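You operate a simulated robot arm through the tools that you are given. There is no shell and no other tool. Be economical: measure what you need, move in short steps, check, and stop when the job is done.

You are at the controls of a simulated two-armed robot. One attempt, no reset.

JOB
Squeeze the yellow fruit half for a long drink in the tall tumbler.
Fine: Hold the juicer still while you twist the fruit on it, lay the peel back on the board and leave the other half. Tip the juice into the tumbler, then top it up from the measuring jug to about its 200 ML line; juicer and jug go back where they stood. Spill no more than a spoonful, drop or break nothing. Set down upright: juicer, measuring jug.

The check looks at the end state, three seconds after you hand in, the way a careful person would. Anything else that was tipped, shoved, dropped, spilled or broken makes it a failure.

ROBOT AND FRAMES
Two 6-joint arms with two-finger parallel grippers on one trunk, on a base that drives. Base frame: it is fixed to the floor where the robot stands at the start and does not move with it; the origin is under the middle of the robot, x ahead of it, y to its left, z up; the surface under the hand at the start is at about z = 860. Lengths are in mm, angles in degrees, forces in N, time in s.
The left shoulder is at the start at [70, 166, 1393], the right one opposite. With the tool pointing down near the work surface each hand reaches from about 400 to 820 mm from the robot's upright axis, wherever it stands, measured 20 degrees to its own side. Places, roughly: beaker [1000, 1500, 1500]; short tumbler [1000, 1500, 1500]; top of the fruit board [400, -200, 900]; yellow tumbler (7x7x12 cm) [1000, 2100, 300]. Payload 3.91 kg a hand.
Tool frame (each hand has its own): the origin (TCP) lies between the finger pads and is the grasp point; the fingertips stand 30 mm ahead of it; z points along the fingers, y is the line along which they close. Largest opening 110 mm; finger width 20, thickness 10; the body of the gripper, 48 by 112 mm, starts 55 mm behind the TCP.
Orientation is told as [roll, pitch, yaw] about the base's x, y, z axes, in that order, counted from this pose: with the fingers straight down and closing along the base's y, the tool's x points along the base's -x, its y along +y and its z along -z.

CONTROLS
- The arms move only by the tool apply_moves. It takes "left_plan", "right_plan" or both (then of equal length, played together; a hand with none holds still); each is a list of rows, each a list of 7 numbers: the shift along the tool's x, y, z in units of 20 mm (1.0 is 20 mm), then the turn, a rotation vector about the tool's x, y, z in units of 6 degrees (1.0 is 6 degrees), then the finger opening in mm, from 0 to 110. In form: [[dx, dy, dz, rx, ry, rz, fingers], ...]. A call has 1 to 20 rows; each row shifts and turns the commanded pose from where the row before left it, along the tool's axes as they then stand. A call with a number of a shift or a turn outside -1 to 1 is refused whole. A row lasts 0.2 s, in which the tool goes at most 50 mm and 8.6 degrees; a call with a longer step from one row to the next is refused whole, and so is a gripper value outside its range. A pose out of reach is approached as far as the arm can. The call stops where the force on the tool passes 40 N (or 10 N more than at its start, if that is more) or the arm is blocked; 0.2 s more then pass. Each finger travels about 108 mm/s and halts on what it meets, pressing with about 26 N; the grip force reading is that of the motor and also rises with nothing between the fingers. The clock runs only during rows and for 0.2 s after the last one: add rows that do not move to give the fingers time. The reply holds the time, the measured pose of the TCP, the force on the tool along the base axes, the opening and the grip force, in the units named above and with some noise, with the torque about the TCP (base axes, N m) and any sound that the robot's microphone picked up, and new pictures: "pictures" is both (left out), scene, wrist or none (wrist: the cameras of the hands that moved).
- Cameras (640 x 400 px; columns grow to the right, rows downward): "scene" is now at [121, -16.6, 1597.8]; the picture's right is [-0.20, -0.98, -0.00], its down [-0.76, 0.16, -0.63] and it looks along [0.61, -0.13, -0.78] (base axes); focal length 276 px, centre (320, 200). "left" rides on the left gripper at [77, -7, -114] in its tool frame; the picture's right is [0.09, 1.00, 0.00], its down [-0.80, 0.07, -0.59] and it looks along [-0.59, 0.05, 0.80] (tool axes); focal length 270 px, centre (320, 200). "right" rides on the right gripper at [77, 7, -114] in its tool frame; the picture's right is [-0.09, 1.00, 0.00], its down [-0.80, -0.07, -0.59] and it looks along [-0.59, -0.05, 0.80] (tool axes); focal length 270 px, centre (320, 200). There is no depth. A picture from a camera that has moved, and an enlarged one, comes with that camera's place and axes in the base frame and with its lens.
- move_column(by): slides the trunk up (or, below 0, down) by that many mm; the arms and the scene camera ride with it, the base frame stays. It gives what a move gives, with no picture.
- steer(legs): drives the robot by 1 to 6 legs, each [ahead, left, turn to the left] in mm, mm and degrees, along the robot's own axes; the way and the turn of a leg run together, so that a leg with both is an arc; at most 1500 mm and 180 degrees a leg. The arms and the cameras ride along, it lands a little off, and it stops where it bumps. It gives what a move gives, and a new picture of the scene camera.
- aim_head(pan, tilt): turns the head with the scene camera to pan (to the left, within 86 degrees either way) and tilt (down, from -29 to 69), counted from straight ahead of the robot. It gives what a move gives, and a new picture of the scene camera.
- zoom(camera, box): a new picture of the part [left, top, right, bottom] of that camera's present view, enlarged. It takes no simulated time.
- finish_job(): hands the job in; it is judged then, once.

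Go step by step. Nothing tells you exact positions but the pictures and the camera data: compare them with the known pose of the tool, close in by small moves and look again before you grip or let go. The budget is 120 turns and 260 pictures, counting those below and the enlarged ones. Unless the task says otherwise, let go and move clear before handing in, and close with one line.

The tools are called after "Call:" as a command line: name --argument value ..., lists and objects as JSON in quotes. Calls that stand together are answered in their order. apply_moves: Moves the arms, as the interface text tells. Its arguments: {"type":"object","properties":{"left_plan":{"type":"array","items":{"type":"array","items":{"type":"number"}}},"right_plan":{"type":"array","items":{"type":"array","items":{"type":"number"}}},"pictures":{"type":"string","enum":["both","scene","wrist","none"]}},"required":[]} The other tools are called the same way: move_column (by) slides the trunk up or down; steer (legs) drives the base; aim_head (pan, tilt) turns the head that bears the scene camera; zoom (camera, box) takes an enlarged picture of a part of a camera's view; finish_job () hands the job in.

At the start:

```text
t: 0.0
left_tool_pos: [689.6, 55.3, 1000.0]
left_orientation: [0.1, 0.0, 0.0]
left_contact_force: [0.1, -0.4, 0.1]
left_wrist_torque: [0.0, 0.01, 0.04]
left_gripper_width: 110.1
left_grasp_force: 0.1
right_tool_pos: [595.6, -379.1, 999.7]
right_orientation: [0.0, 0.0, 0.1]
right_contact_force: [0.1, 0.6, -0.5]
right_wrist_torque: [0.03, -0.01, 0.0]
right_gripper_width: 109.9
right_grasp_force: 0.0
trunk travel left (down, up): [-888.0, 52.0]
robot x, y, heading: [-0.3, 3.0, 0.0]
head pan, tilt: [-11.5, 51.2]
```

scene: 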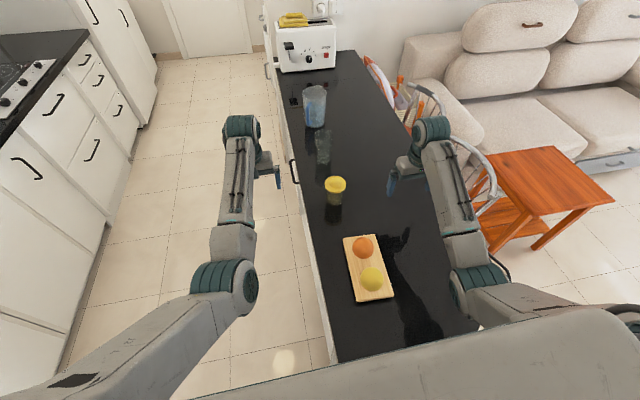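
right: 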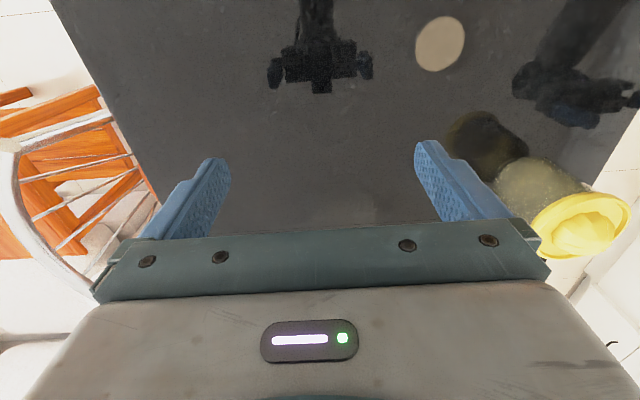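
left: 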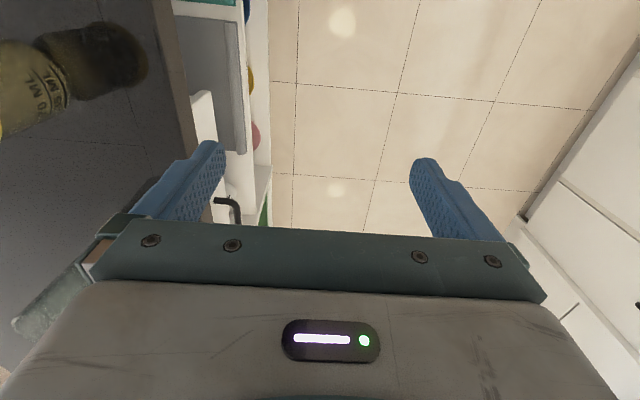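

I see the fruit board with an orange and a yellow half, a juicer with a yellow top, and a blue tumbler further back. I'll look closer.

Call:
zoom --camera "scene" --box '[280, 140, 440, 240]'

Call:
zoom --camera "scene" --box '[260, 40, 420, 140]'

Call:
zoom --camera "scene" --box '[320, 220, 440, 320]'

```text
4.00 times, centred on (360, 190) of scene
camera zoom: at [121.0, -16.6, 1597.8], right [-0.2, -0.98, 0.0], down [-0.76, 0.16, -0.63], along [0.61, -0.13, -0.78], focal length 1105 px, centre (160, 240)
```

zoom: 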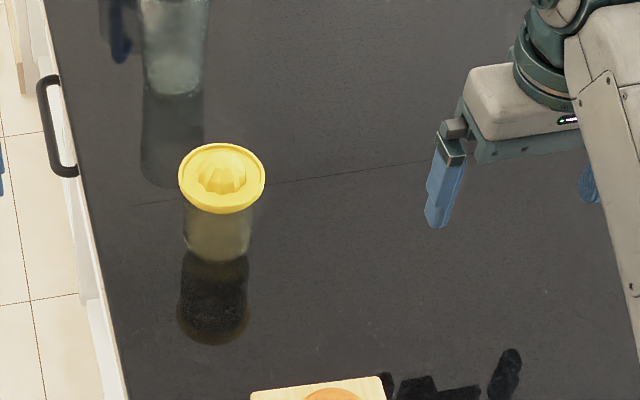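

```text
4.00 times, centred on (340, 90) of scene
camera zoom: at [121.0, -16.6, 1597.8], right [-0.2, -0.98, 0.0], down [-0.76, 0.16, -0.63], along [0.61, -0.13, -0.78], focal length 1105 px, centre (240, 640)
```

zoom: 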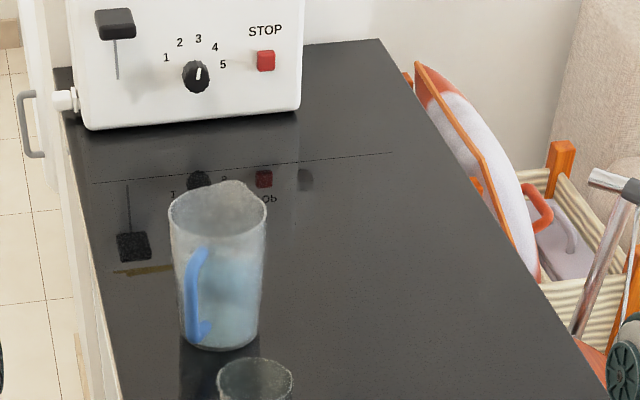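

```text
4.00 times, centred on (380, 270) of scene
camera zoom: at [121.0, -16.6, 1597.8], right [-0.2, -0.98, 0.0], down [-0.76, 0.16, -0.63], along [0.61, -0.13, -0.78], focal length 1105 px, centre (80, -80)
```

zoom: 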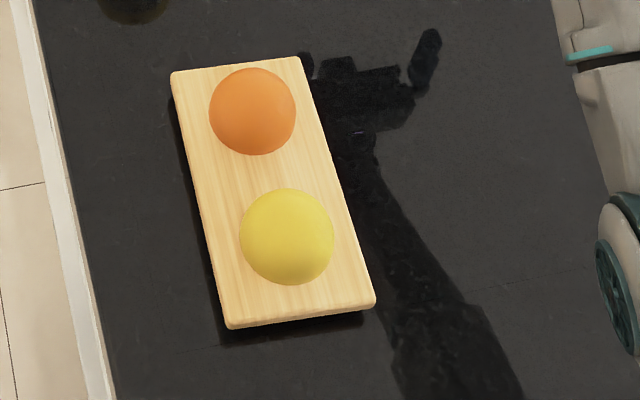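

Juicer is about at [688,-188], tumbler about [877,-190], jug about [1114,-209], yellow half about [369,-263]. I'll zoom for details of the markings.

Call:
zoom --camera "left" --box '[0, 0, 200, 125]'

Call:
zoom --camera "right" --box '[440, 90, 640, 290]'

Call:
zoom --camera "scene" --box '[290, 70, 350, 210]'

```text
3.20 times, centred on (100, 62) of left
camera zoom: at [611.9, 50.1, 1114.5], right [-0.09, 1.0, 0.0], down [0.8, 0.07, 0.59], along [0.59, 0.05, -0.8], focal length 865 px, centre (1024, 640)
```

zoom: 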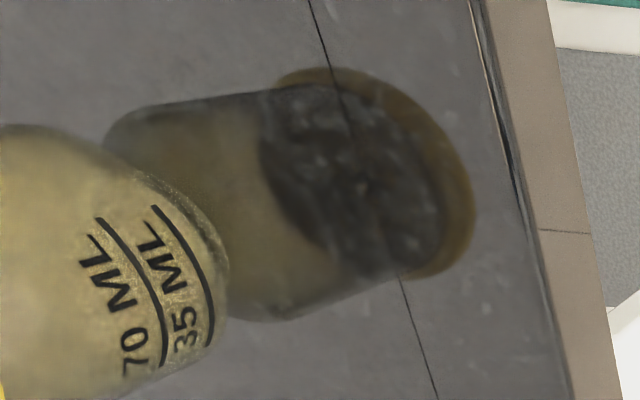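

```text
2.00 times, centred on (540, 190) of right
camera zoom: at [517.4, -371.9, 1114.3], right [0.09, 1.0, 0.0], down [0.8, -0.07, 0.59], along [0.59, -0.05, -0.8], focal length 541 px, centre (-120, 220)
```

zoom: 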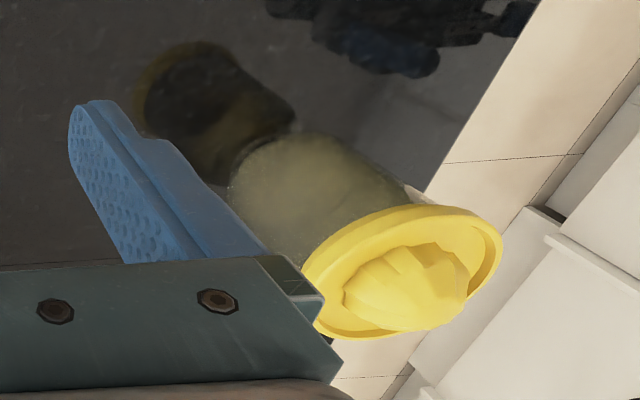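

```text
2.86 times, centred on (320, 140) of scene
camera zoom: at [121.0, -16.6, 1597.8], right [-0.2, -0.98, 0.0], down [-0.76, 0.16, -0.63], along [0.61, -0.13, -0.78], focal length 790 px, centre (320, 371)
```

zoom: 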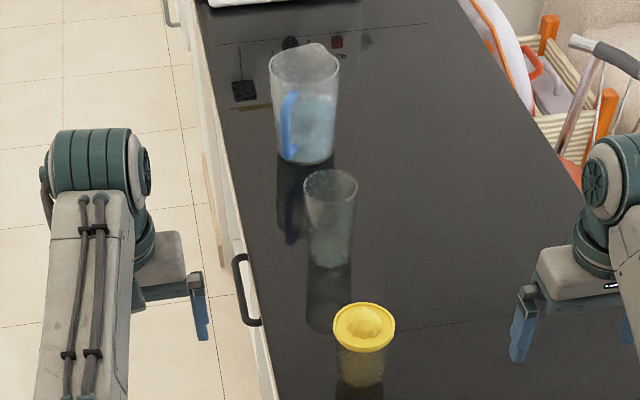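

Now I move the right hand over the yellow half, while turning the left hand's yaw in place for its later sideways grasp of the juicer.

Call:
apply_moves --right_plan '[[0.95, 0.45, 0, 0, 0, 0, 110], [0.95, 0.45, 0, 0, 0, 0, 110], [0.95, 0.45, 0, 0, 0, 0, 110], [0.95, 0.45, 0, 0, 0, 0, 110], [0.95, 0.45, 0, 0, 0, 0, 110], [0.95, 0.45, 0, 0, 0, 0, 110], [0.95, 0.45, 0, 0, 0, 0, 110], [0.95, 0.45, 0, 0, 0, 0, 110], [0.95, 0.45, 0, 0, 0, 0, 110], [0.95, 0.45, 0, 0, 0, 0, 110], [0.95, 0.45, 0, 0, 0, 0, 110], [0.95, 0.45, 0, 0, 0, 0, 110], [0, 0.4, 0, 0, 0, 0, 110], [0, 0, 0, 0, 0, 0, 110], [0, 0, 0, 0, 0, 0, 110]]' --left_plan '[[0, 0, 0, 0, 0, -1, 110], [0, 0, 0, 0, 0, -1, 110], [0, 0, 0, 0, 0, -1, 110], [0, 0, 0, 0, 0, -1, 110], [0, 0, 0, 0, 0, -1, 110], [0, 0, 0, 0, 0, -1, 110], [0, 0, 0, 0, 0, -1, 110], [0, 0, 0, 0, 0, -1, 110], [0, 0, 0, 0, 0, -1, 110], [0, 0, 0, 0, 0, -1, 110], [0, 0, 0, 0, 0, -1, 110], [0, 0, 0, 0, 0, -1, 110], [0, 0, 0, 0, 0, -1, 110], [0, 0, 0, 0, 0, -1, 110], [0, 0, 0, 0, 0, -1, 110]]'

```text
t: 3.2
left_tool_pos: [686.9, 56.2, 1001.4]
left_orientation: [-0.1, 0.0, 90.0]
left_contact_force: [-1.0, 1.2, 0.5]
left_wrist_torque: [0.0, -0.02, -0.01]
left_gripper_width: 109.8
left_grasp_force: 0.0
right_tool_pos: [374.3, -288.2, 939.9]
right_orientation: [0.1, -0.4, 0.1]
right_contact_force: [0.8, -8.3, 16.2]
right_wrist_torque: [0.84, -0.05, -0.09]
right_gripper_width: 106.2
right_grasp_force: 0.0
right hand out of reach, approached as far as the arm can: row 1, 2, 3, 4, 5, 6, 7, 8, 9, 11, 13
trunk travel left (down, up): [-888.0, 52.0]
robot x, y, heading: [-1.7, 2.7, 0.2]
head pan, tilt: [-11.5, 51.2]
camera scene: at [119.1, -17.2, 1598.0], right [-0.2, -0.98, 0.0], down [-0.76, 0.16, -0.63], along [0.61, -0.13, -0.78], focal length 276 px, centre (320, 200)
camera right: at [296.2, -280.9, 1054.2], right [0.09, 1.0, 0.0], down [0.8, -0.07, 0.6], along [0.6, -0.05, -0.8], focal length 270 px, centre (320, 200)
camera left: at [694.0, -20.8, 1115.9], right [-1.0, -0.09, 0.0], down [-0.07, 0.8, 0.59], along [-0.05, 0.59, -0.8], focal length 270 px, centre (320, 200)
```

scene: 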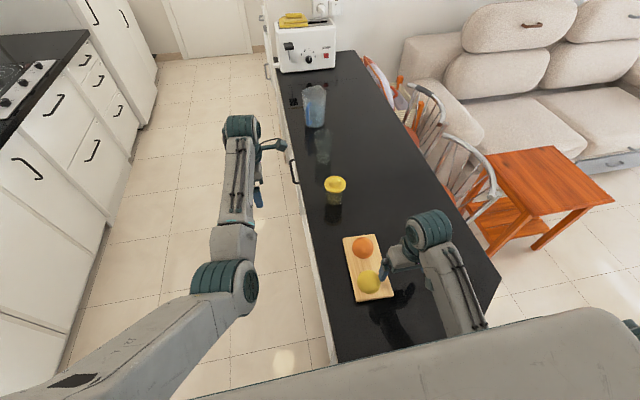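
right: 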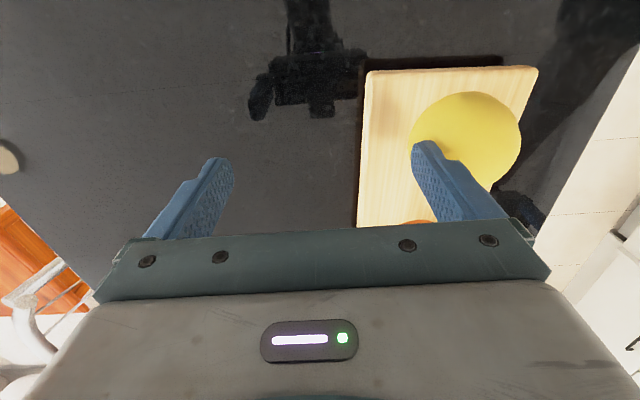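
left: 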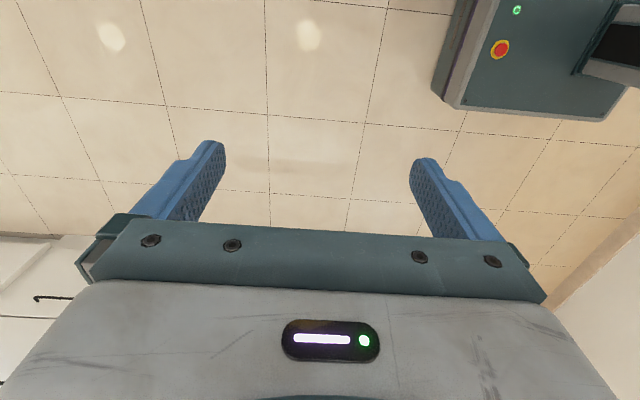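

The right hand was out of reach (too close to its shoulder) and sagged onto the fruit with one finger. I back it off sideways and forward, then check.

Call:
apply_moves --right_plan '[[0, -1, 0, 0, 0, 0, 110], [0, -1, 0, 0, 0, 0, 110], [-1, -1, 0, 0, 0, 0, 110], [-1, -0.5, 0, 0, 0, 0, 110], [-1, 0, 0, 0, 0, 0, 110], [-1, 0, 0, 0, 0, 0, 110], [-1, 0, 0, 0, 0, 0, 110], [-1, 0, 0, 0, 0, 0, 110]]'

```text
t: 5.0
left_tool_pos: [688.6, 56.6, 998.4]
left_orientation: [0.1, 0.1, 90.0]
left_contact_force: [0.0, 0.0, 0.6]
left_wrist_torque: [0.02, -0.04, -0.03]
left_gripper_width: 110.1
left_grasp_force: 0.1
right_tool_pos: [494.9, -360.8, 938.9]
right_orientation: [0.0, 0.0, -0.1]
right_contact_force: [-0.6, 0.0, -0.1]
right_wrist_torque: [0.01, -0.02, 0.0]
right_gripper_width: 110.0
right_grasp_force: 0.1
trunk travel left (down, up): [-888.0, 52.0]
robot x, y, heading: [1.0, -2.5, 0.0]
head pan, tilt: [-11.5, 51.2]
camera scene: at [121.8, -16.1, 1597.7], right [-0.2, -0.98, 0.0], down [-0.76, 0.16, -0.63], along [0.61, -0.13, -0.78], focal length 276 px, centre (320, 200)
camera right: at [417.2, -353.5, 1053.9], right [0.09, 1.0, 0.0], down [0.8, -0.07, 0.59], along [0.59, -0.05, -0.8], focal length 270 px, centre (320, 200)
```

scene: 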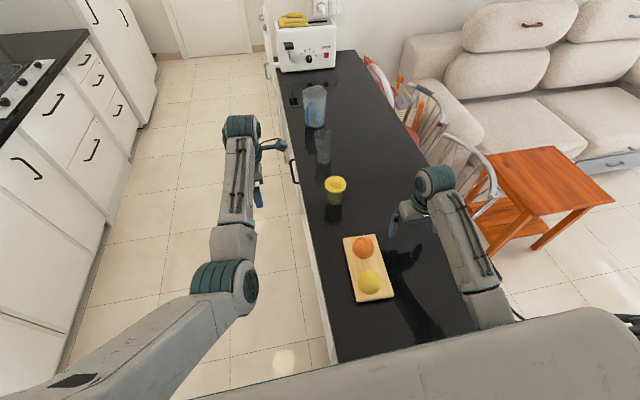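
right: 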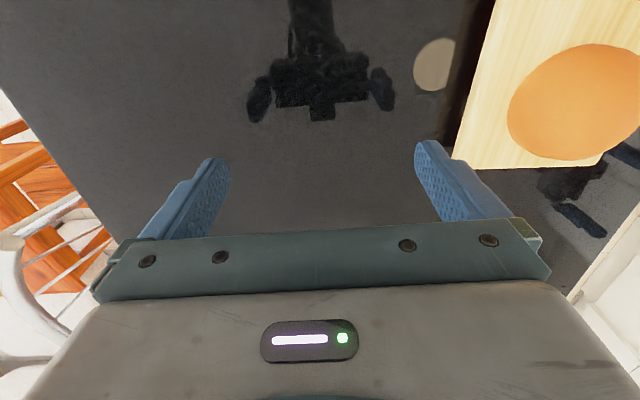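

The fruit looks undisturbed. I raise the right hand forward, then back the base 150 mm so the board is comfortably in reach.

Call:
apply_moves --right_plan '[[-1, 0, -1, 0, 0, 0, 110], [-1, 0, -1, 0, 0, 0, 110], [-1, 0, -1, 0, 0, 0, 110], [-1, 0, -1, 0, 0, 0, 110], [-1, 0, -1, 0, 0, 0, 110]]' --pictures "none"

Call:
steer --legs '[[-150, 0, 0]]'

```text
t: 6.2
left_tool_pos: [689.9, 57.0, 1000.4]
left_orientation: [0.1, 0.0, 90.0]
left_contact_force: [0.4, 0.0, 0.2]
left_wrist_torque: [0.01, 0.02, -0.01]
left_gripper_width: 109.7
left_grasp_force: 0.1
right_tool_pos: [608.3, -370.6, 1004.1]
right_orientation: [0.0, -0.2, 0.0]
right_contact_force: [0.8, 0.2, 0.3]
right_wrist_torque: [-0.01, 0.04, -0.01]
right_gripper_width: 110.1
right_grasp_force: 0.0
right hand out of reach, approached as far as the arm can: row 2, 3, 4, 5
trunk travel left (down, up): [-888.0, 52.0]
robot x, y, heading: [-2.2, 1.7, -0.1]
head pan, tilt: [-11.5, 51.2]
```

```text
t: 7.6
left_tool_pos: [540.1, 56.8, 998.1]
left_orientation: [0.1, 0.0, 90.0]
left_contact_force: [-0.1, -0.7, 0.1]
left_wrist_torque: [-0.01, 0.01, -0.02]
left_gripper_width: 110.0
left_grasp_force: 0.0
right_tool_pos: [458.9, -370.3, 1002.1]
right_orientation: [-0.1, -0.1, 0.1]
right_contact_force: [0.9, -0.6, -0.2]
right_wrist_torque: [0.0, 0.0, -0.01]
right_gripper_width: 109.9
right_grasp_force: 0.1
trunk travel left (down, up): [-888.0, 52.0]
robot x, y, heading: [-149.4, -0.7, -0.1]
head pan, tilt: [-11.5, 51.2]
camera scene: at [-26.5, -16.5, 1597.4], right [-0.2, -0.98, 0.0], down [-0.77, 0.16, -0.62], along [0.61, -0.12, -0.78], focal length 276 px, centre (320, 200)
```

scene: 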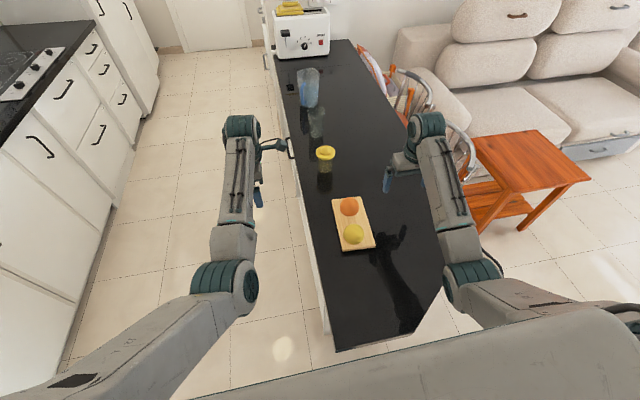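

Raise the trunk for extra headroom, then look at the fruit.

Call:
move_column --by 50

Call:
zoom --camera "scene" --box '[310, 180, 410, 260]'

```text
t: 8.5
left_tool_pos: [537.3, 56.2, 1051.0]
left_orientation: [0.0, 0.0, 90.0]
left_contact_force: [-0.9, -0.3, 0.7]
left_wrist_torque: [0.02, 0.05, -0.03]
left_gripper_width: 110.2
left_grasp_force: 0.0
right_tool_pos: [457.0, -369.3, 1053.8]
right_orientation: [0.1, -0.3, 0.1]
right_contact_force: [0.7, 0.0, 0.5]
right_wrist_torque: [-0.01, 0.0, 0.02]
right_gripper_width: 109.8
right_grasp_force: 0.1
trunk travel left (down, up): [-938.0, 2.0]
robot x, y, heading: [-150.4, -0.2, -0.0]
head pan, tilt: [-11.5, 51.2]
```

```text
5.00 times, centred on (360, 220) of scene
camera zoom: at [-30.6, -16.5, 1647.8], right [-0.2, -0.98, 0.0], down [-0.76, 0.16, -0.63], along [0.61, -0.12, -0.78], focal length 1382 px, centre (120, 100)
```

zoom: 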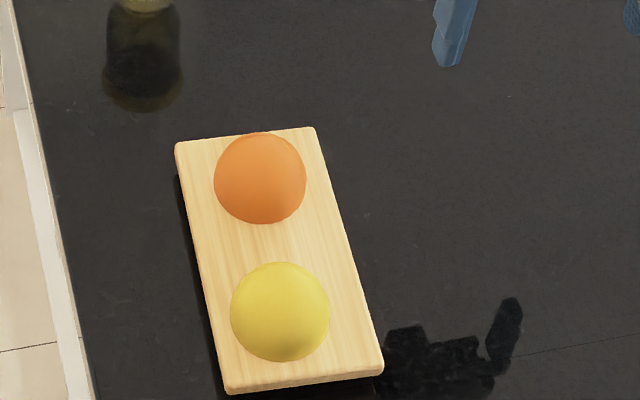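

Corrected fruit estimate: about [374,-195]. Moving the right hand above it at z≈985.

Call:
apply_moves --right_plan '[[0.455, 0.96, 0.38, 0, 0, 0, 110], [0.455, 0.96, 0.38, 0, 0, 0, 110], [0.455, 0.96, 0.38, 0, 0, 0, 110], [0.455, 0.96, 0.38, 0, 0, 0, 110], [0.455, 0.96, 0.38, 0, 0, 0, 110], [0.455, 0.96, 0.38, 0, 0, 0, 110], [0.455, 0.96, 0.38, 0, 0, 0, 110], [0.455, 0.96, 0.38, 0, 0, 0, 110], [0.455, 0.96, 0.38, 0, 0, 0, 110]]'

```text
t: 10.5
left_tool_pos: [537.7, 59.6, 1050.5]
left_orientation: [0.0, 0.0, 89.9]
left_contact_force: [-0.1, 0.1, 0.1]
left_wrist_torque: [0.02, -0.02, 0.02]
left_gripper_width: 110.1
left_grasp_force: 0.1
right_tool_pos: [374.3, -198.1, 983.0]
right_orientation: [0.0, -0.1, 0.0]
right_contact_force: [0.2, -0.4, 0.4]
right_wrist_torque: [-0.03, -0.02, 0.01]
right_gripper_width: 110.0
right_grasp_force: 0.2
right hand out of reach, approached as far as the arm can: row 2
trunk travel left (down, up): [-938.0, 2.0]
robot x, y, heading: [-152.3, 2.7, 0.0]
head pan, tilt: [-11.5, 51.2]
camera scene: at [-30.7, -15.0, 1647.8], right [-0.2, -0.98, 0.0], down [-0.76, 0.15, -0.63], along [0.61, -0.13, -0.78], focal length 276 px, centre (320, 200)
camera right: at [296.3, -190.2, 1097.6], right [0.09, 1.0, 0.0], down [0.8, -0.07, 0.6], along [0.6, -0.05, -0.8], focal length 270 px, centre (320, 200)
```

scene: 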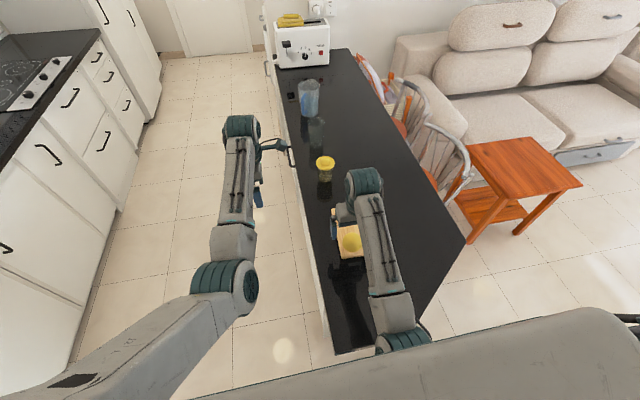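
right: 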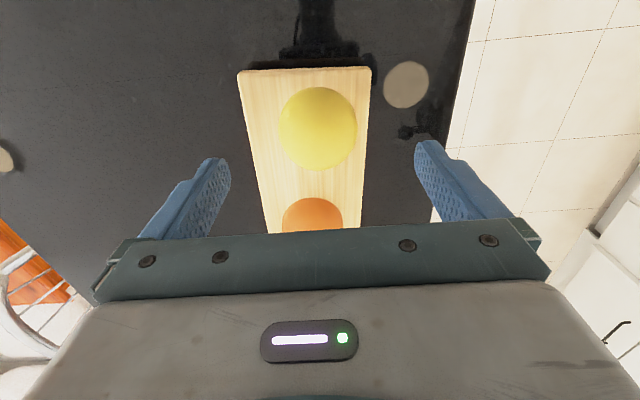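

Fruit centre ≈ [378,-197], diameter 60. I narrow the fingers to 82 and descend to z≈920.

Call:
apply_moves --right_plan '[[-0.2, 0.05, 0.5, 0, 0, 0, 82], [0, 0, 0.7, 0, 0, 0, 82], [0, 0, 0.7, 0, 0, 0, 82], [0, 0, 0.7, 0, 0, 0, 82], [0, 0, 0.55, 0, 0, 0, 82]]' --pictures "wrist"

```text
t: 11.7
left_tool_pos: [538.9, 57.0, 1051.1]
left_orientation: [0.0, 0.0, 90.1]
left_contact_force: [-0.9, -0.6, 0.9]
left_wrist_torque: [0.02, -0.02, 0.02]
left_gripper_width: 110.0
left_grasp_force: 0.0
right_tool_pos: [381.2, -196.7, 919.8]
right_orientation: [0.0, -0.2, 0.0]
right_contact_force: [-0.6, 0.1, -0.3]
right_wrist_torque: [-0.01, 0.02, 0.0]
right_gripper_width: 82.0
right_grasp_force: 0.1
trunk travel left (down, up): [-938.0, 2.0]
robot x, y, heading: [-149.6, 2.9, 0.1]
head pan, tilt: [-11.5, 51.2]
camera right: at [303.1, -189.3, 1034.2], right [0.09, 1.0, 0.0], down [0.8, -0.07, 0.6], along [0.6, -0.05, -0.8], focal length 270 px, centre (320, 200)
```

right: 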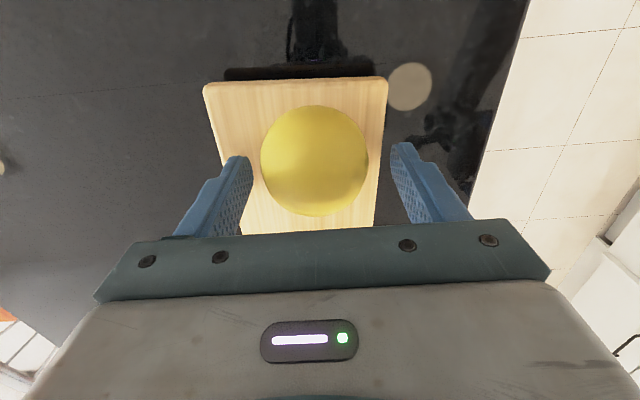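

Centre confirmed at about [378,-199]. Descend in small steps to feel the board.

Call:
apply_moves --right_plan '[[0.15, -0.1, 0.2, 0, 0, 0, 82], [0, 0, 0.2, 0, 0, 0, 82], [0, 0, 0, 0, 0, 0, 82]]' --pictures "wrist"

```text
t: 12.5
left_tool_pos: [535.9, 56.8, 1052.1]
left_orientation: [-0.1, 0.0, 90.1]
left_contact_force: [-0.7, -0.7, 0.3]
left_wrist_torque: [0.02, -0.01, 0.02]
left_gripper_width: 110.3
left_grasp_force: 0.1
right_tool_pos: [378.9, -197.8, 916.1]
right_orientation: [0.0, -0.6, 0.0]
right_contact_force: [2.9, -2.3, 23.0]
right_wrist_torque: [-1.1, 0.08, 0.09]
right_gripper_width: 83.0
right_grasp_force: 0.8
trunk travel left (down, up): [-938.0, 2.0]
robot x, y, heading: [-150.1, 2.7, -0.2]
head pan, tilt: [-11.5, 51.2]
camera right: at [298.9, -190.8, 1029.7], right [0.09, 1.0, 0.0], down [0.79, -0.07, 0.6], along [0.6, -0.05, -0.8], focal length 270 px, centre (320, 200)
```

right: 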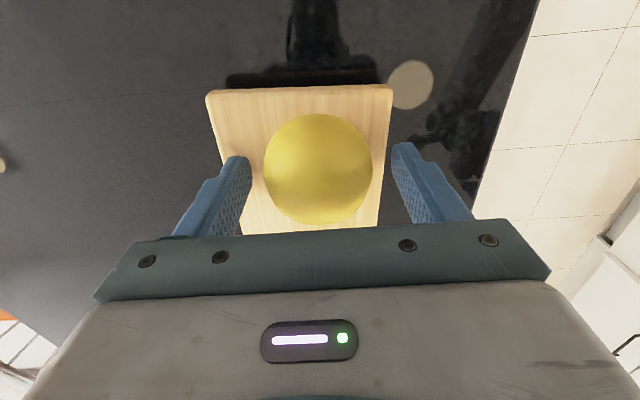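

The board top is at about z=886. I lift 5 mm and close on the fruit.

Call:
apply_moves --right_plan '[[0, -0.05, -0.3, 0, 0, 0, 82], [0, 0, 0, 0, 0, 0, 70], [0, 0, 0, 0, 0, 0, 62], [0, 0, 0, 0, 0, 0, 50], [0, 0, 0, 0, 0, 0, 45], [0, 0, 0, 0, 0, 0, 45]]' --pictures "wrist"

```text
t: 13.9
left_tool_pos: [538.2, 57.4, 1050.7]
left_orientation: [-0.1, 0.1, 90.0]
left_contact_force: [0.1, 0.4, 0.1]
left_wrist_torque: [-0.04, -0.04, 0.0]
left_gripper_width: 110.2
left_grasp_force: 0.0
right_tool_pos: [377.7, -199.6, 918.8]
right_orientation: [0.0, -0.2, 0.0]
right_contact_force: [-0.7, 0.0, -0.7]
right_wrist_torque: [0.03, 0.02, -0.01]
right_gripper_width: 60.1
right_grasp_force: 26.4
trunk travel left (down, up): [-938.0, 2.0]
robot x, y, heading: [-153.8, -0.4, 0.0]
head pan, tilt: [-11.5, 51.2]
camera right: at [299.4, -192.1, 1033.1], right [0.09, 1.0, 0.0], down [0.8, -0.07, 0.6], along [0.6, -0.05, -0.8], focal length 270 px, centre (320, 200)
```

right: 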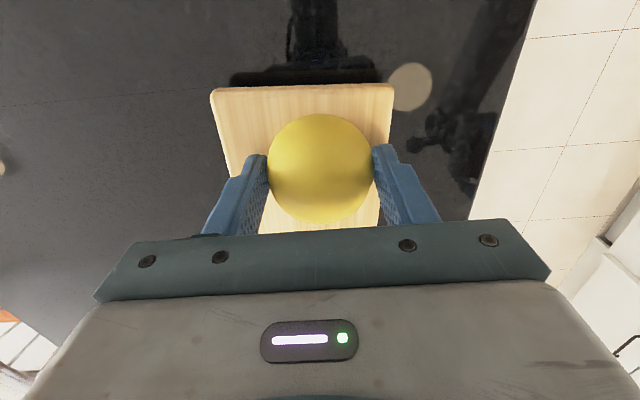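

Held firmly. Lift the fruit, and at the same time tilt the left hand to point sideways (toward -y).

Call:
apply_moves --right_plan '[[0, 0, -0.3, 0, 0, 0, 45], [0, 0, -0.6, 0, 0, 0, 45], [0, 0, -0.7, 0, 0, 0, 45], [0, 0, -0.7, 0, 0, 0, 45], [0, 0, -0.7, 0, 0, 0, 45], [0, 0, -0.7, 0, 0, 0, 45], [0, 0, -0.5, 0, 0, 0, 45], [0, 0, 0, 0, 0, 0, 45], [0, 0, 0, 0, 0, 0, 45], [0, 0, 0, 0, 0, 0, 45], [0, 0, 0, 0, 0, 0, 45], [0, 0, 0, 0, 0, 0, 45], [0, 0, 0, 0, 0, 0, 45], [0, 0, 0, 0, 0, 0, 45], [0, 0, 0, 0, 0, 0, 45]]' --left_plan '[[0, 0, 0, 0, 1, 0, 110], [0, 0, 0, 0, 1, 0, 110], [0, 0, 0, 0, 1, 0, 110], [0, 0, 0, 0, 1, 0, 110], [0, 0, 0, 0, 1, 0, 110], [0, 0, 0, 0, 1, 0, 110], [0, 0, 0, 0, 1, 0, 110], [0, 0, 0, 0, 1, 0, 110], [0, 0, 0, 0, 1, 0, 110], [0, 0, 0, 0, 1, 0, 110], [0, 0, 0, 0, 1, 0, 110], [0, 0, 0, 0, 1, 0, 110], [0, 0, 0, 0, 1, 0, 110], [0, 0, 0, 0, 1, 0, 110], [0, 0, 0, 0, 1, 0, 110]]'

```text
t: 17.1
left_tool_pos: [540.1, 56.9, 1051.2]
left_orientation: [172.7, 89.9, -97.2]
left_contact_force: [-0.7, -0.3, 0.2]
left_wrist_torque: [0.04, 0.01, 0.03]
left_gripper_width: 109.9
left_grasp_force: 0.1
right_tool_pos: [379.6, -199.9, 1001.1]
right_orientation: [-0.1, -0.4, 0.0]
right_contact_force: [-0.1, 0.6, -0.3]
right_wrist_torque: [-0.03, 0.01, 0.0]
right_gripper_width: 59.7
right_grasp_force: 26.2
trunk travel left (down, up): [-938.0, 2.0]
robot x, y, heading: [-147.4, 1.2, -0.0]
head pan, tilt: [-11.5, 51.2]
camera scene: at [-29.6, -16.3, 1647.7], right [-0.2, -0.98, 0.0], down [-0.76, 0.16, -0.63], along [0.61, -0.12, -0.78], focal length 276 px, centre (320, 200)
camera right: at [300.8, -193.5, 1115.4], right [0.09, 1.0, 0.0], down [0.8, -0.07, 0.6], along [0.6, -0.05, -0.8], focal length 270 px, centre (320, 200)
camera left: at [544.7, 172.2, 1127.5], right [-1.0, 0.0, 0.09], down [-0.07, 0.59, -0.8], along [-0.05, -0.8, -0.59], focal length 270 px, centre (320, 200)
```

scene: 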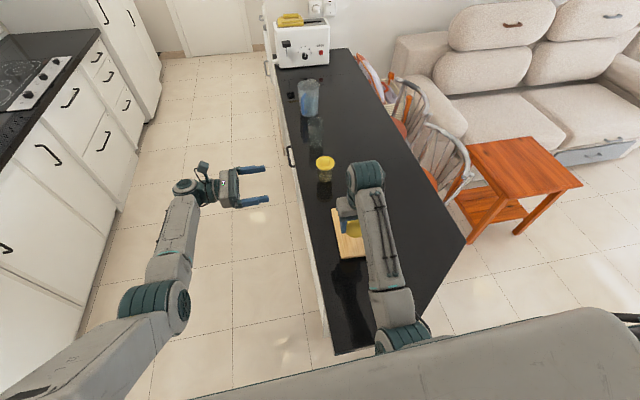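
right: 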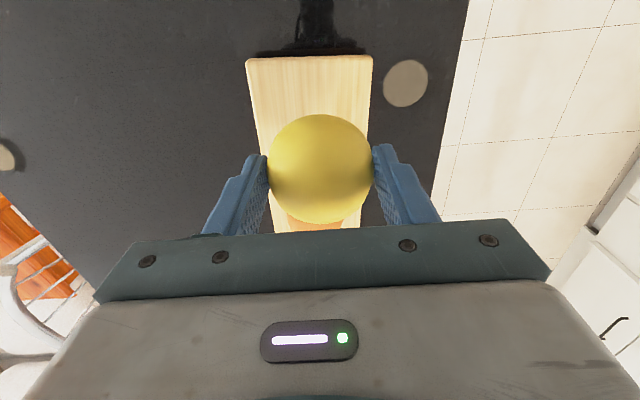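
left: 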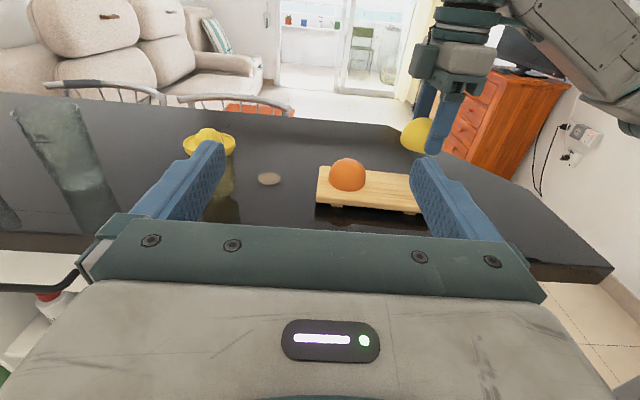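

The left hand points along -y fine. The counter's left aisle is free, so I'll drive into it and turn to face the counter: juicer, tumbler and jug will then be in front of me.

Call:
steer --legs '[[0, 720, 0]]'

```text
t: 21.0
left_tool_pos: [537.0, 779.1, 1050.7]
left_orientation: [4.4, 89.8, 94.6]
left_contact_force: [0.1, 0.5, 1.2]
left_wrist_torque: [-0.03, 0.04, 0.01]
left_gripper_width: 109.8
left_grasp_force: 0.0
right_tool_pos: [377.7, 521.8, 1000.5]
right_orientation: [0.1, -0.2, 0.1]
right_contact_force: [-0.3, 0.1, -1.0]
right_wrist_torque: [0.0, 0.01, 0.01]
right_gripper_width: 59.9
right_grasp_force: 25.9
trunk travel left (down, up): [-938.0, 2.0]
robot x, y, heading: [-154.2, 721.9, -0.0]
head pan, tilt: [-11.5, 51.2]
camera scene: at [-31.0, 705.3, 1647.7], right [-0.2, -0.98, 0.0], down [-0.76, 0.16, -0.63], along [0.61, -0.12, -0.78], focal length 276 px, centre (320, 200)
```

scene: 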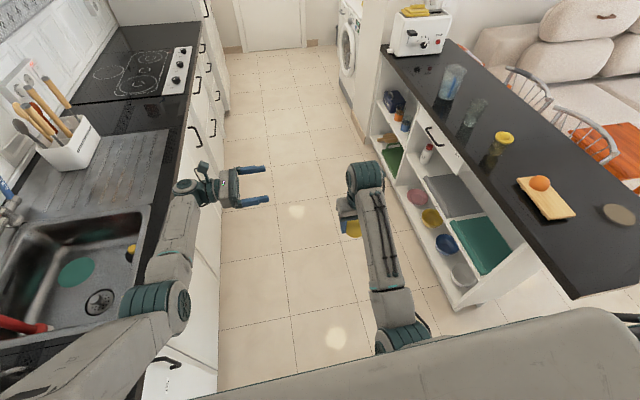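

Plenty of room. Drive ahead along the aisle and turn right to face the counter.

Call:
steer --legs '[[910, -90, 0], [0, 0, -90]]'

```text
t: 29.8
left_tool_pos: [765.4, -60.8, 1050.9]
left_orientation: [46.1, 90.1, 41.9]
left_contact_force: [-0.2, 0.4, 0.0]
left_wrist_torque: [0.04, -0.02, 0.02]
left_gripper_width: 109.9
left_grasp_force: 0.0
right_tool_pos: [519.1, 115.1, 1001.1]
right_orientation: [0.0, -0.4, -94.0]
right_contact_force: [0.7, -0.1, -0.7]
right_wrist_torque: [0.03, 0.0, -0.03]
right_gripper_width: 59.4
right_grasp_force: 26.4
trunk travel left (down, up): [-938.0, 2.0]
robot x, y, heading: [754.7, 630.4, -94.0]
head pan, tilt: [-11.5, 51.2]
camera scene: at [729.5, 506.3, 1647.8], right [-0.96, 0.27, 0.0], down [0.21, 0.75, -0.63], along [-0.17, -0.6, -0.78], focal length 276 px, centre (320, 200)
```

scene: 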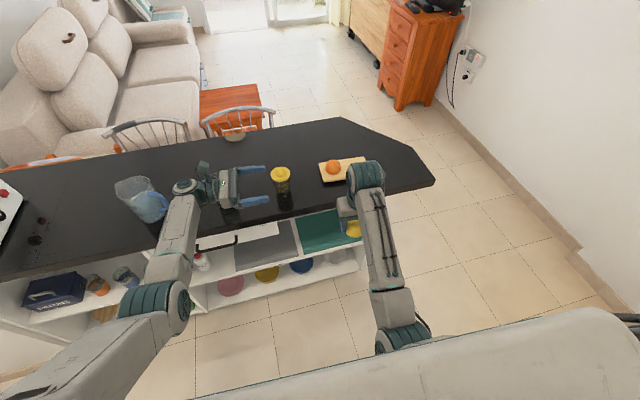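

Correct the heading by 4°, then yaw the left hand to point straight at the counter.

Call:
steer --legs '[[0, 0, 4]]'

Call:
apply_moves --left_plan '[[0, 0, -0.5, 1, 0, 0, 110], [0, 0, -0.5, 1, 0, 0, 110], [0, 0, 0, 1, 0, 0, 110], [0, 0, 0, 1, 0, 0, 110], [0, 0, 0, 1, 0, 0, 110], [0, 0, 0, 1, 0, 0, 110], [0, 0, 0, 1, 0, 0, 110], [0, 0, 0, 1, 0, 0, 110], [0, 0, 0, 1, 0, 0, 110], [0, 0, 0, 1, 0, 0, 110], [0, 0, 0, 1, 0, 0, 110], [0, 0, 0, 1, 0, 0, 110], [0, 0, 0, 1, 0, 0, 110], [0, 0, 0, 1, 0, 0, 110], [0, 0, 0, 1, 0, 0, 110]]'

```text
t: 30.7
left_tool_pos: [810.0, -58.8, 1050.3]
left_orientation: [2.5, 89.8, 2.4]
left_contact_force: [-0.8, -1.0, 1.6]
left_wrist_torque: [-0.03, -0.02, 0.04]
left_gripper_width: 110.1
left_grasp_force: 0.1
right_tool_pos: [552.9, 101.0, 1000.6]
right_orientation: [0.2, -0.3, -90.0]
right_contact_force: [-0.2, 0.3, -0.5]
right_wrist_torque: [-0.02, -0.02, 0.01]
right_gripper_width: 59.3
right_grasp_force: 25.7
trunk travel left (down, up): [-938.0, 2.0]
robot x, y, heading: [758.9, 629.3, -90.3]
head pan, tilt: [-11.5, 51.2]
camera scene: at [734.5, 505.0, 1647.7], right [-0.98, 0.2, 0.0], down [0.16, 0.76, -0.63], along [-0.12, -0.61, -0.78], focal length 276 px, centre (320, 200)
```

scene: 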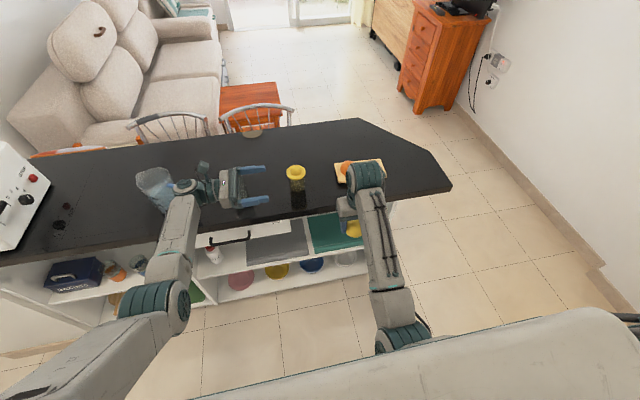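

```text
t: 34.1
left_tool_pos: [871.5, -63.3, 1045.4]
left_orientation: [-101.7, 85.0, -14.4]
left_contact_force: [-0.2, 0.4, -0.1]
left_wrist_torque: [-0.02, -0.02, -0.01]
left_gripper_width: 110.2
left_grasp_force: 0.1
left hand out of reach, approached as far as the arm can: row 15
right_tool_pos: [553.8, 102.2, 1002.1]
right_orientation: [0.1, -0.3, -90.1]
right_contact_force: [0.2, 0.0, -0.5]
right_wrist_torque: [0.02, -0.01, -0.04]
right_gripper_width: 59.1
right_grasp_force: 26.3
trunk travel left (down, up): [-938.0, 2.0]
robot x, y, heading: [753.6, 632.3, -90.3]
head pan, tilt: [-11.5, 51.2]
stopped in row 15 (left hand): the arm was blocked; the commanded pose is now the measured one
camera scene: at [737.5, 505.2, 1647.8], right [-0.98, 0.2, 0.0], down [0.16, 0.76, -0.63], along [-0.13, -0.61, -0.78], focal length 276 px, centre (320, 200)
camera left: at [877.0, 53.5, 1121.1], right [-1.0, 0.05, 0.0], down [0.03, 0.58, -0.81], along [-0.04, -0.81, -0.58], focal length 270 px, centre (320, 200)
```

scene: 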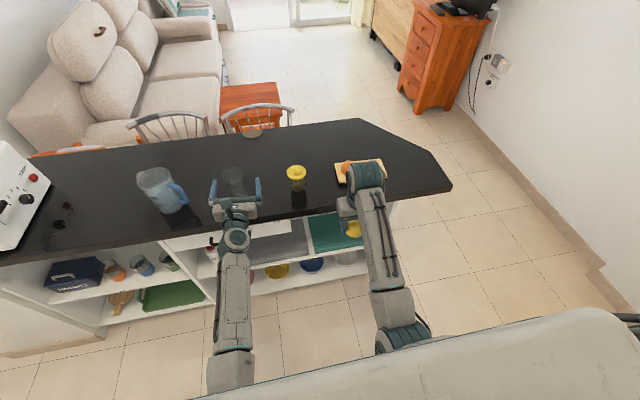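
left: 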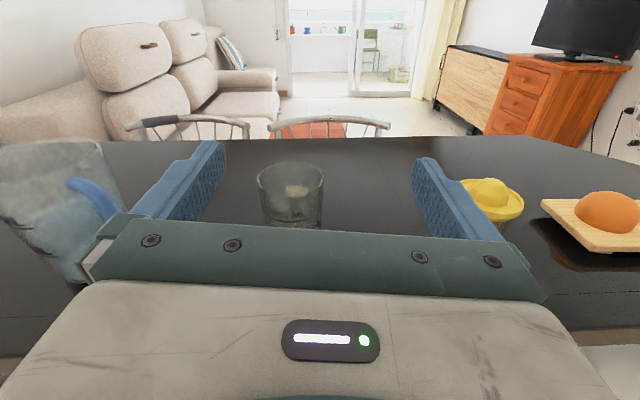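

Juicer ≈ [675,-188], tumbler ≈ [888,-172]. I fix the small tilt of the left hand and bring it down in front of the juicer at z≈897.

Call:
apply_moves --left_plan '[[-0.5, 0.7, -0.6, 0, 0, -0.42, 110], [-0.7, 0.9, -0.6, 0, 0, -0.43, 110], [-0.7, 1, -0.5, 0.25, 0, 0, 110], [-0.7, 1, -0.5, 0.25, 0, 0, 110], [-0.8, 1, -0.5, 0, 0, 0, 110], [-0.8, 1, -0.5, 0, 0, 0, 110], [-0.8, 1, -0.5, 0, 0, 0, 110], [-0.8, 1, -0.5, 0, 0, 0, 110], [-0.8, 1, -0.5, 0, 0, 0, 110], [-0.8, 1, -0.5, 0, 0, 0, 110], [0, 0.2, 0, 0, 0, 0, 110]]'

```text
t: 35.3
left_tool_pos: [881.0, -1.3, 1006.7]
left_orientation: [-102.4, 81.2, -13.5]
left_contact_force: [-0.7, 1.0, -0.6]
left_wrist_torque: [-0.01, -0.02, -0.01]
left_gripper_width: 110.0
left_grasp_force: 0.1
left hand out of reach, approached as far as the arm can: row 1, 2, 3, 4, 5
right_tool_pos: [555.6, 102.3, 1000.5]
right_orientation: [0.1, -0.2, -90.0]
right_contact_force: [-0.3, 0.7, -0.2]
right_wrist_torque: [0.02, 0.01, -0.01]
right_gripper_width: 59.0
right_grasp_force: 26.1
trunk travel left (down, up): [-938.0, 2.0]
robot x, y, heading: [757.6, 629.0, -90.1]
head pan, tilt: [-11.5, 51.2]
stopped in row 5 (left hand): the arm was blocked; the commanded pose is now the measured one
camera scene: at [737.7, 506.0, 1647.9], right [-0.98, 0.2, 0.0], down [0.16, 0.76, -0.63], along [-0.13, -0.61, -0.78], focal length 276 px, centre (320, 200)
camera left: at [877.7, 116.1, 1080.8], right [-1.0, 0.02, -0.06], down [0.06, 0.57, -0.82], along [0.02, -0.82, -0.57], focal length 270 px, centre (320, 200)
```

scene: 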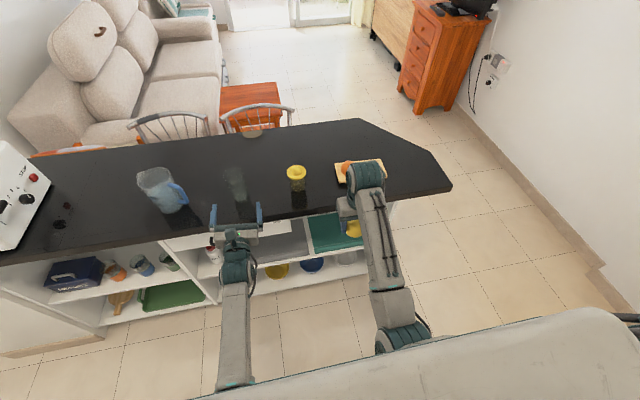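
left: 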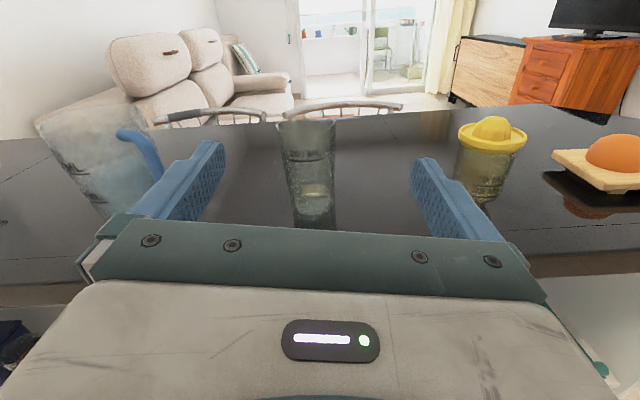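

The left wrist is near a pitch limit when pointing straight ahead. I'll use a diagonal approach (about 42° toward -x), which is easier for that wrist, and level its roll.

Call:
apply_moves --left_plan '[[0, 0, 0, -1, 0, 0, 110], [0, 0, 0, -1, 0, 0, 110], [0, 0, 0, -1, 0, 0, 110], [0, 0, 0, -1, 0, 0, 110], [0, 0, 0, -1, 0, 0, 110], [0, 0, 0, -1, 0, 0, 110], [0, 0, 0, -1, 0, -0.4, 110], [0, 0, 0, 0, 0, -1, 110], [0, 0, 0, 0, 0, 0, 110]]' --pictures "wrist"

```text
t: 37.3
left_tool_pos: [879.9, -2.3, 1008.0]
left_orientation: [4.1, 86.8, 54.4]
left_contact_force: [0.4, 0.1, 0.6]
left_wrist_torque: [-0.01, 0.0, -0.02]
left_gripper_width: 110.0
left_grasp_force: 0.0
left hand out of reach, approached as far as the arm can: row 1
right_tool_pos: [555.4, 100.9, 1000.2]
right_orientation: [0.0, -0.4, -90.1]
right_contact_force: [-0.8, 0.6, -0.6]
right_wrist_torque: [0.04, -0.01, -0.01]
right_gripper_width: 58.9
right_grasp_force: 25.7
trunk travel left (down, up): [-938.0, 2.0]
robot x, y, heading: [756.6, 633.1, -90.3]
head pan, tilt: [-11.5, 51.2]
camera left: at [954.7, 78.1, 1091.4], right [-0.77, 0.63, 0.09], down [0.35, 0.54, -0.77], along [-0.53, -0.56, -0.64], focal length 270 px, centre (320, 200)
```

left: 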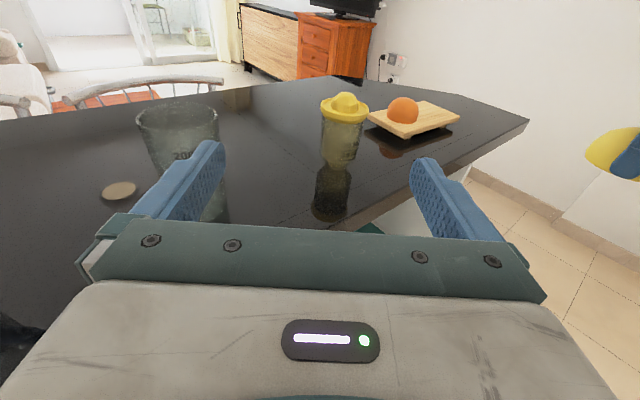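

Good view now. Drive 50 mm closer, then bring the left hand to a pre-grasp position in front of the juicer.

Call:
steer --legs '[[50, 0, 0]]'

Call:
apply_moves --left_plan '[[-0.3, 0.7, 0.5, 0, 0, 0, 110], [-0.7, 0.7, 0.9, 0, 0, 0, 110], [-0.8, 0.6, 0.9, 0, 0, 0, 110], [-0.9, 0.5, 0.9, 0, 0, 0, 110], [-0.9, 0.4, 0.9, 0, 0, 0, 110], [-0.9, 0.4, 0.9, 0, 0, 0, 110], [-0.6, 0.2, 0.9, 0, 0, 0, 110], [0, 0, 0.4, 0, 0, 0, 110]]'

```text
t: 38.2
left_tool_pos: [879.4, -45.8, 1013.5]
left_orientation: [-1.2, 87.3, 49.2]
left_contact_force: [0.3, 0.8, 0.4]
left_wrist_torque: [0.0, -0.02, 0.04]
left_gripper_width: 110.0
left_grasp_force: 0.0
right_tool_pos: [555.0, 57.4, 1004.5]
right_orientation: [0.0, -0.7, -90.1]
right_contact_force: [-0.3, 1.6, 0.2]
right_wrist_torque: [-0.03, 0.01, 0.01]
right_gripper_width: 58.7
right_grasp_force: 26.2
trunk travel left (down, up): [-938.0, 2.0]
robot x, y, heading: [756.7, 577.6, -90.1]
head pan, tilt: [-11.5, 51.2]
camera scene: at [737.8, 466.9, 1648.8], right [-0.98, 0.2, 0.0], down [0.16, 0.76, -0.63], along [-0.13, -0.62, -0.78], focal length 276 px, centre (320, 200)
```

scene: 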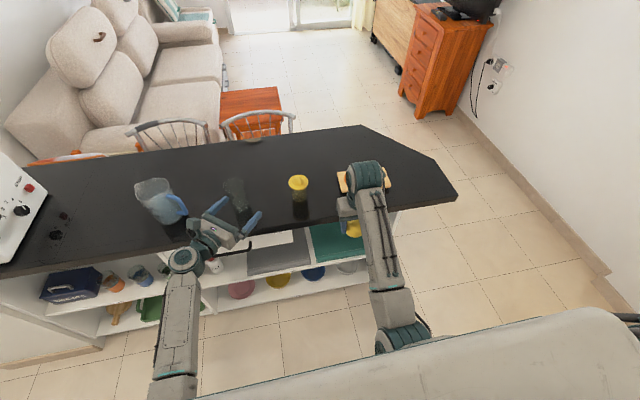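

```text
t: 40.0
left_tool_pos: [748.7, -101.0, 898.4]
left_orientation: [3.1, 86.8, 53.5]
left_contact_force: [0.4, 0.7, -0.1]
left_wrist_torque: [-0.04, 0.02, 0.03]
left_gripper_width: 109.9
left_grasp_force: 0.1
right_tool_pos: [554.9, 52.9, 1000.9]
right_orientation: [0.0, -0.3, -90.1]
right_contact_force: [1.6, -0.1, -0.8]
right_wrist_torque: [0.01, -0.01, 0.01]
right_gripper_width: 58.7
right_grasp_force: 26.2
trunk travel left (down, up): [-938.0, 2.0]
robot x, y, heading: [756.8, 581.1, -90.0]
head pan, tilt: [-11.5, 51.2]
camera scene: at [737.5, 455.9, 1647.8], right [-0.98, 0.2, 0.0], down [0.16, 0.76, -0.63], along [-0.13, -0.61, -0.78], focal length 276 px, centre (320, 200)
camera left: at [823.1, -19.6, 982.4], right [-0.77, 0.63, 0.09], down [0.35, 0.54, -0.77], along [-0.53, -0.56, -0.64], focal length 270 px, centre (320, 200)
```

scene: 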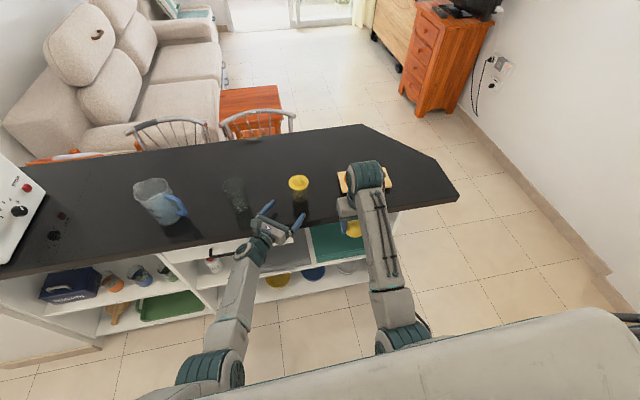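
left: 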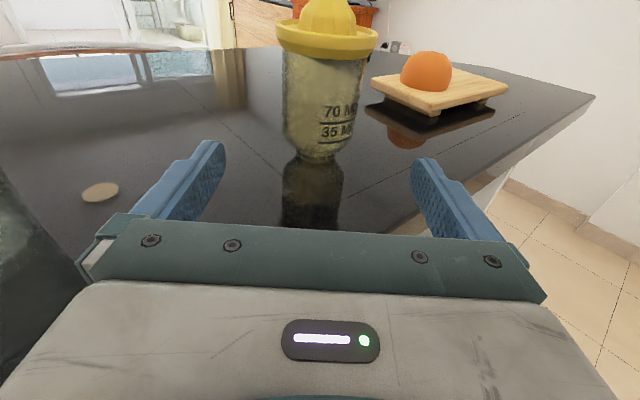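

Juicer axis ≈ [679,-188]; jar about 68 mm wide, dish rim at z≈950. The hand is well lined up; I advance 110 mm along the fingers.

Call:
apply_moves --left_plan '[[0.09, 0, 0.9, 0, 0, 0, 110], [0.09, 0, 0.9, 0, 0, 0, 110], [0.09, 0, 0.9, 0, 0, 0, 110], [0.09, 0, 0.9, 0, 0, 0, 110], [0.09, 0, 0.9, 0, 0, 0, 110], [0.09, -0.05, 0.9, 0, 0, 0, 110]]'

```text
t: 40.6
left_tool_pos: [733.3, -117.0, 894.1]
left_orientation: [7.4, 86.1, 58.1]
left_contact_force: [12.0, 38.3, 19.8]
left_wrist_torque: [2.04, -1.37, 1.58]
left_gripper_width: 110.0
left_grasp_force: 0.0
right_tool_pos: [557.6, 56.2, 1003.6]
right_orientation: [0.0, -0.6, -90.0]
right_contact_force: [0.1, -0.2, -0.4]
right_wrist_torque: [0.02, 0.02, -0.01]
right_gripper_width: 58.6
right_grasp_force: 25.4
trunk travel left (down, up): [-938.0, 2.0]
robot x, y, heading: [758.5, 583.0, -90.0]
head pan, tilt: [-11.5, 51.2]
stopped in row 3 (left hand): the force on the tool passed its limit at 48 N (the readings are from after the stop); the commanded pose is now the measured one
camera scene: at [740.9, 463.2, 1648.6], right [-0.98, 0.2, 0.0], down [0.15, 0.76, -0.63], along [-0.13, -0.62, -0.78], focal length 276 px, centre (320, 200)
camera left: at [807.3, -36.2, 979.0], right [-0.77, 0.63, 0.1], down [0.35, 0.55, -0.76], along [-0.53, -0.55, -0.64], focal length 270 px, centre (320, 200)
```

scene: 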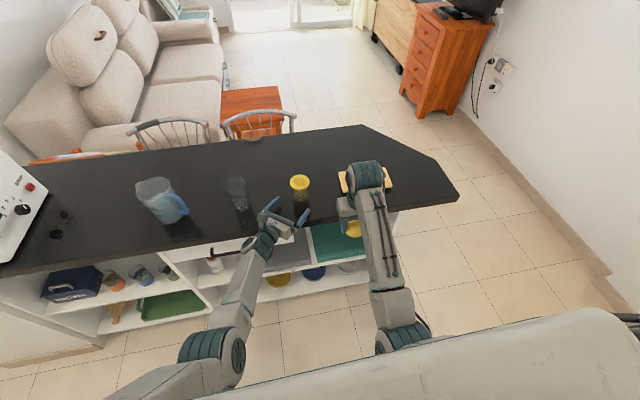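
left: 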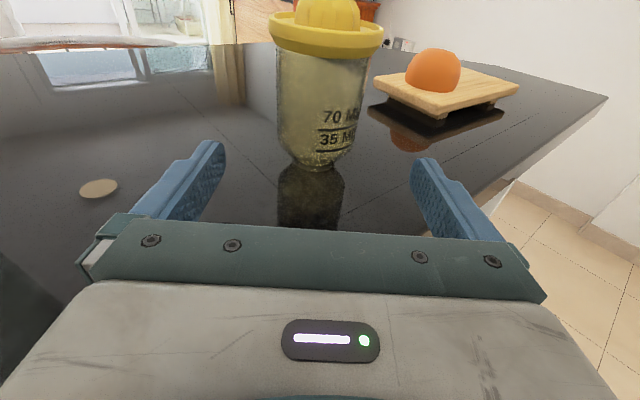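

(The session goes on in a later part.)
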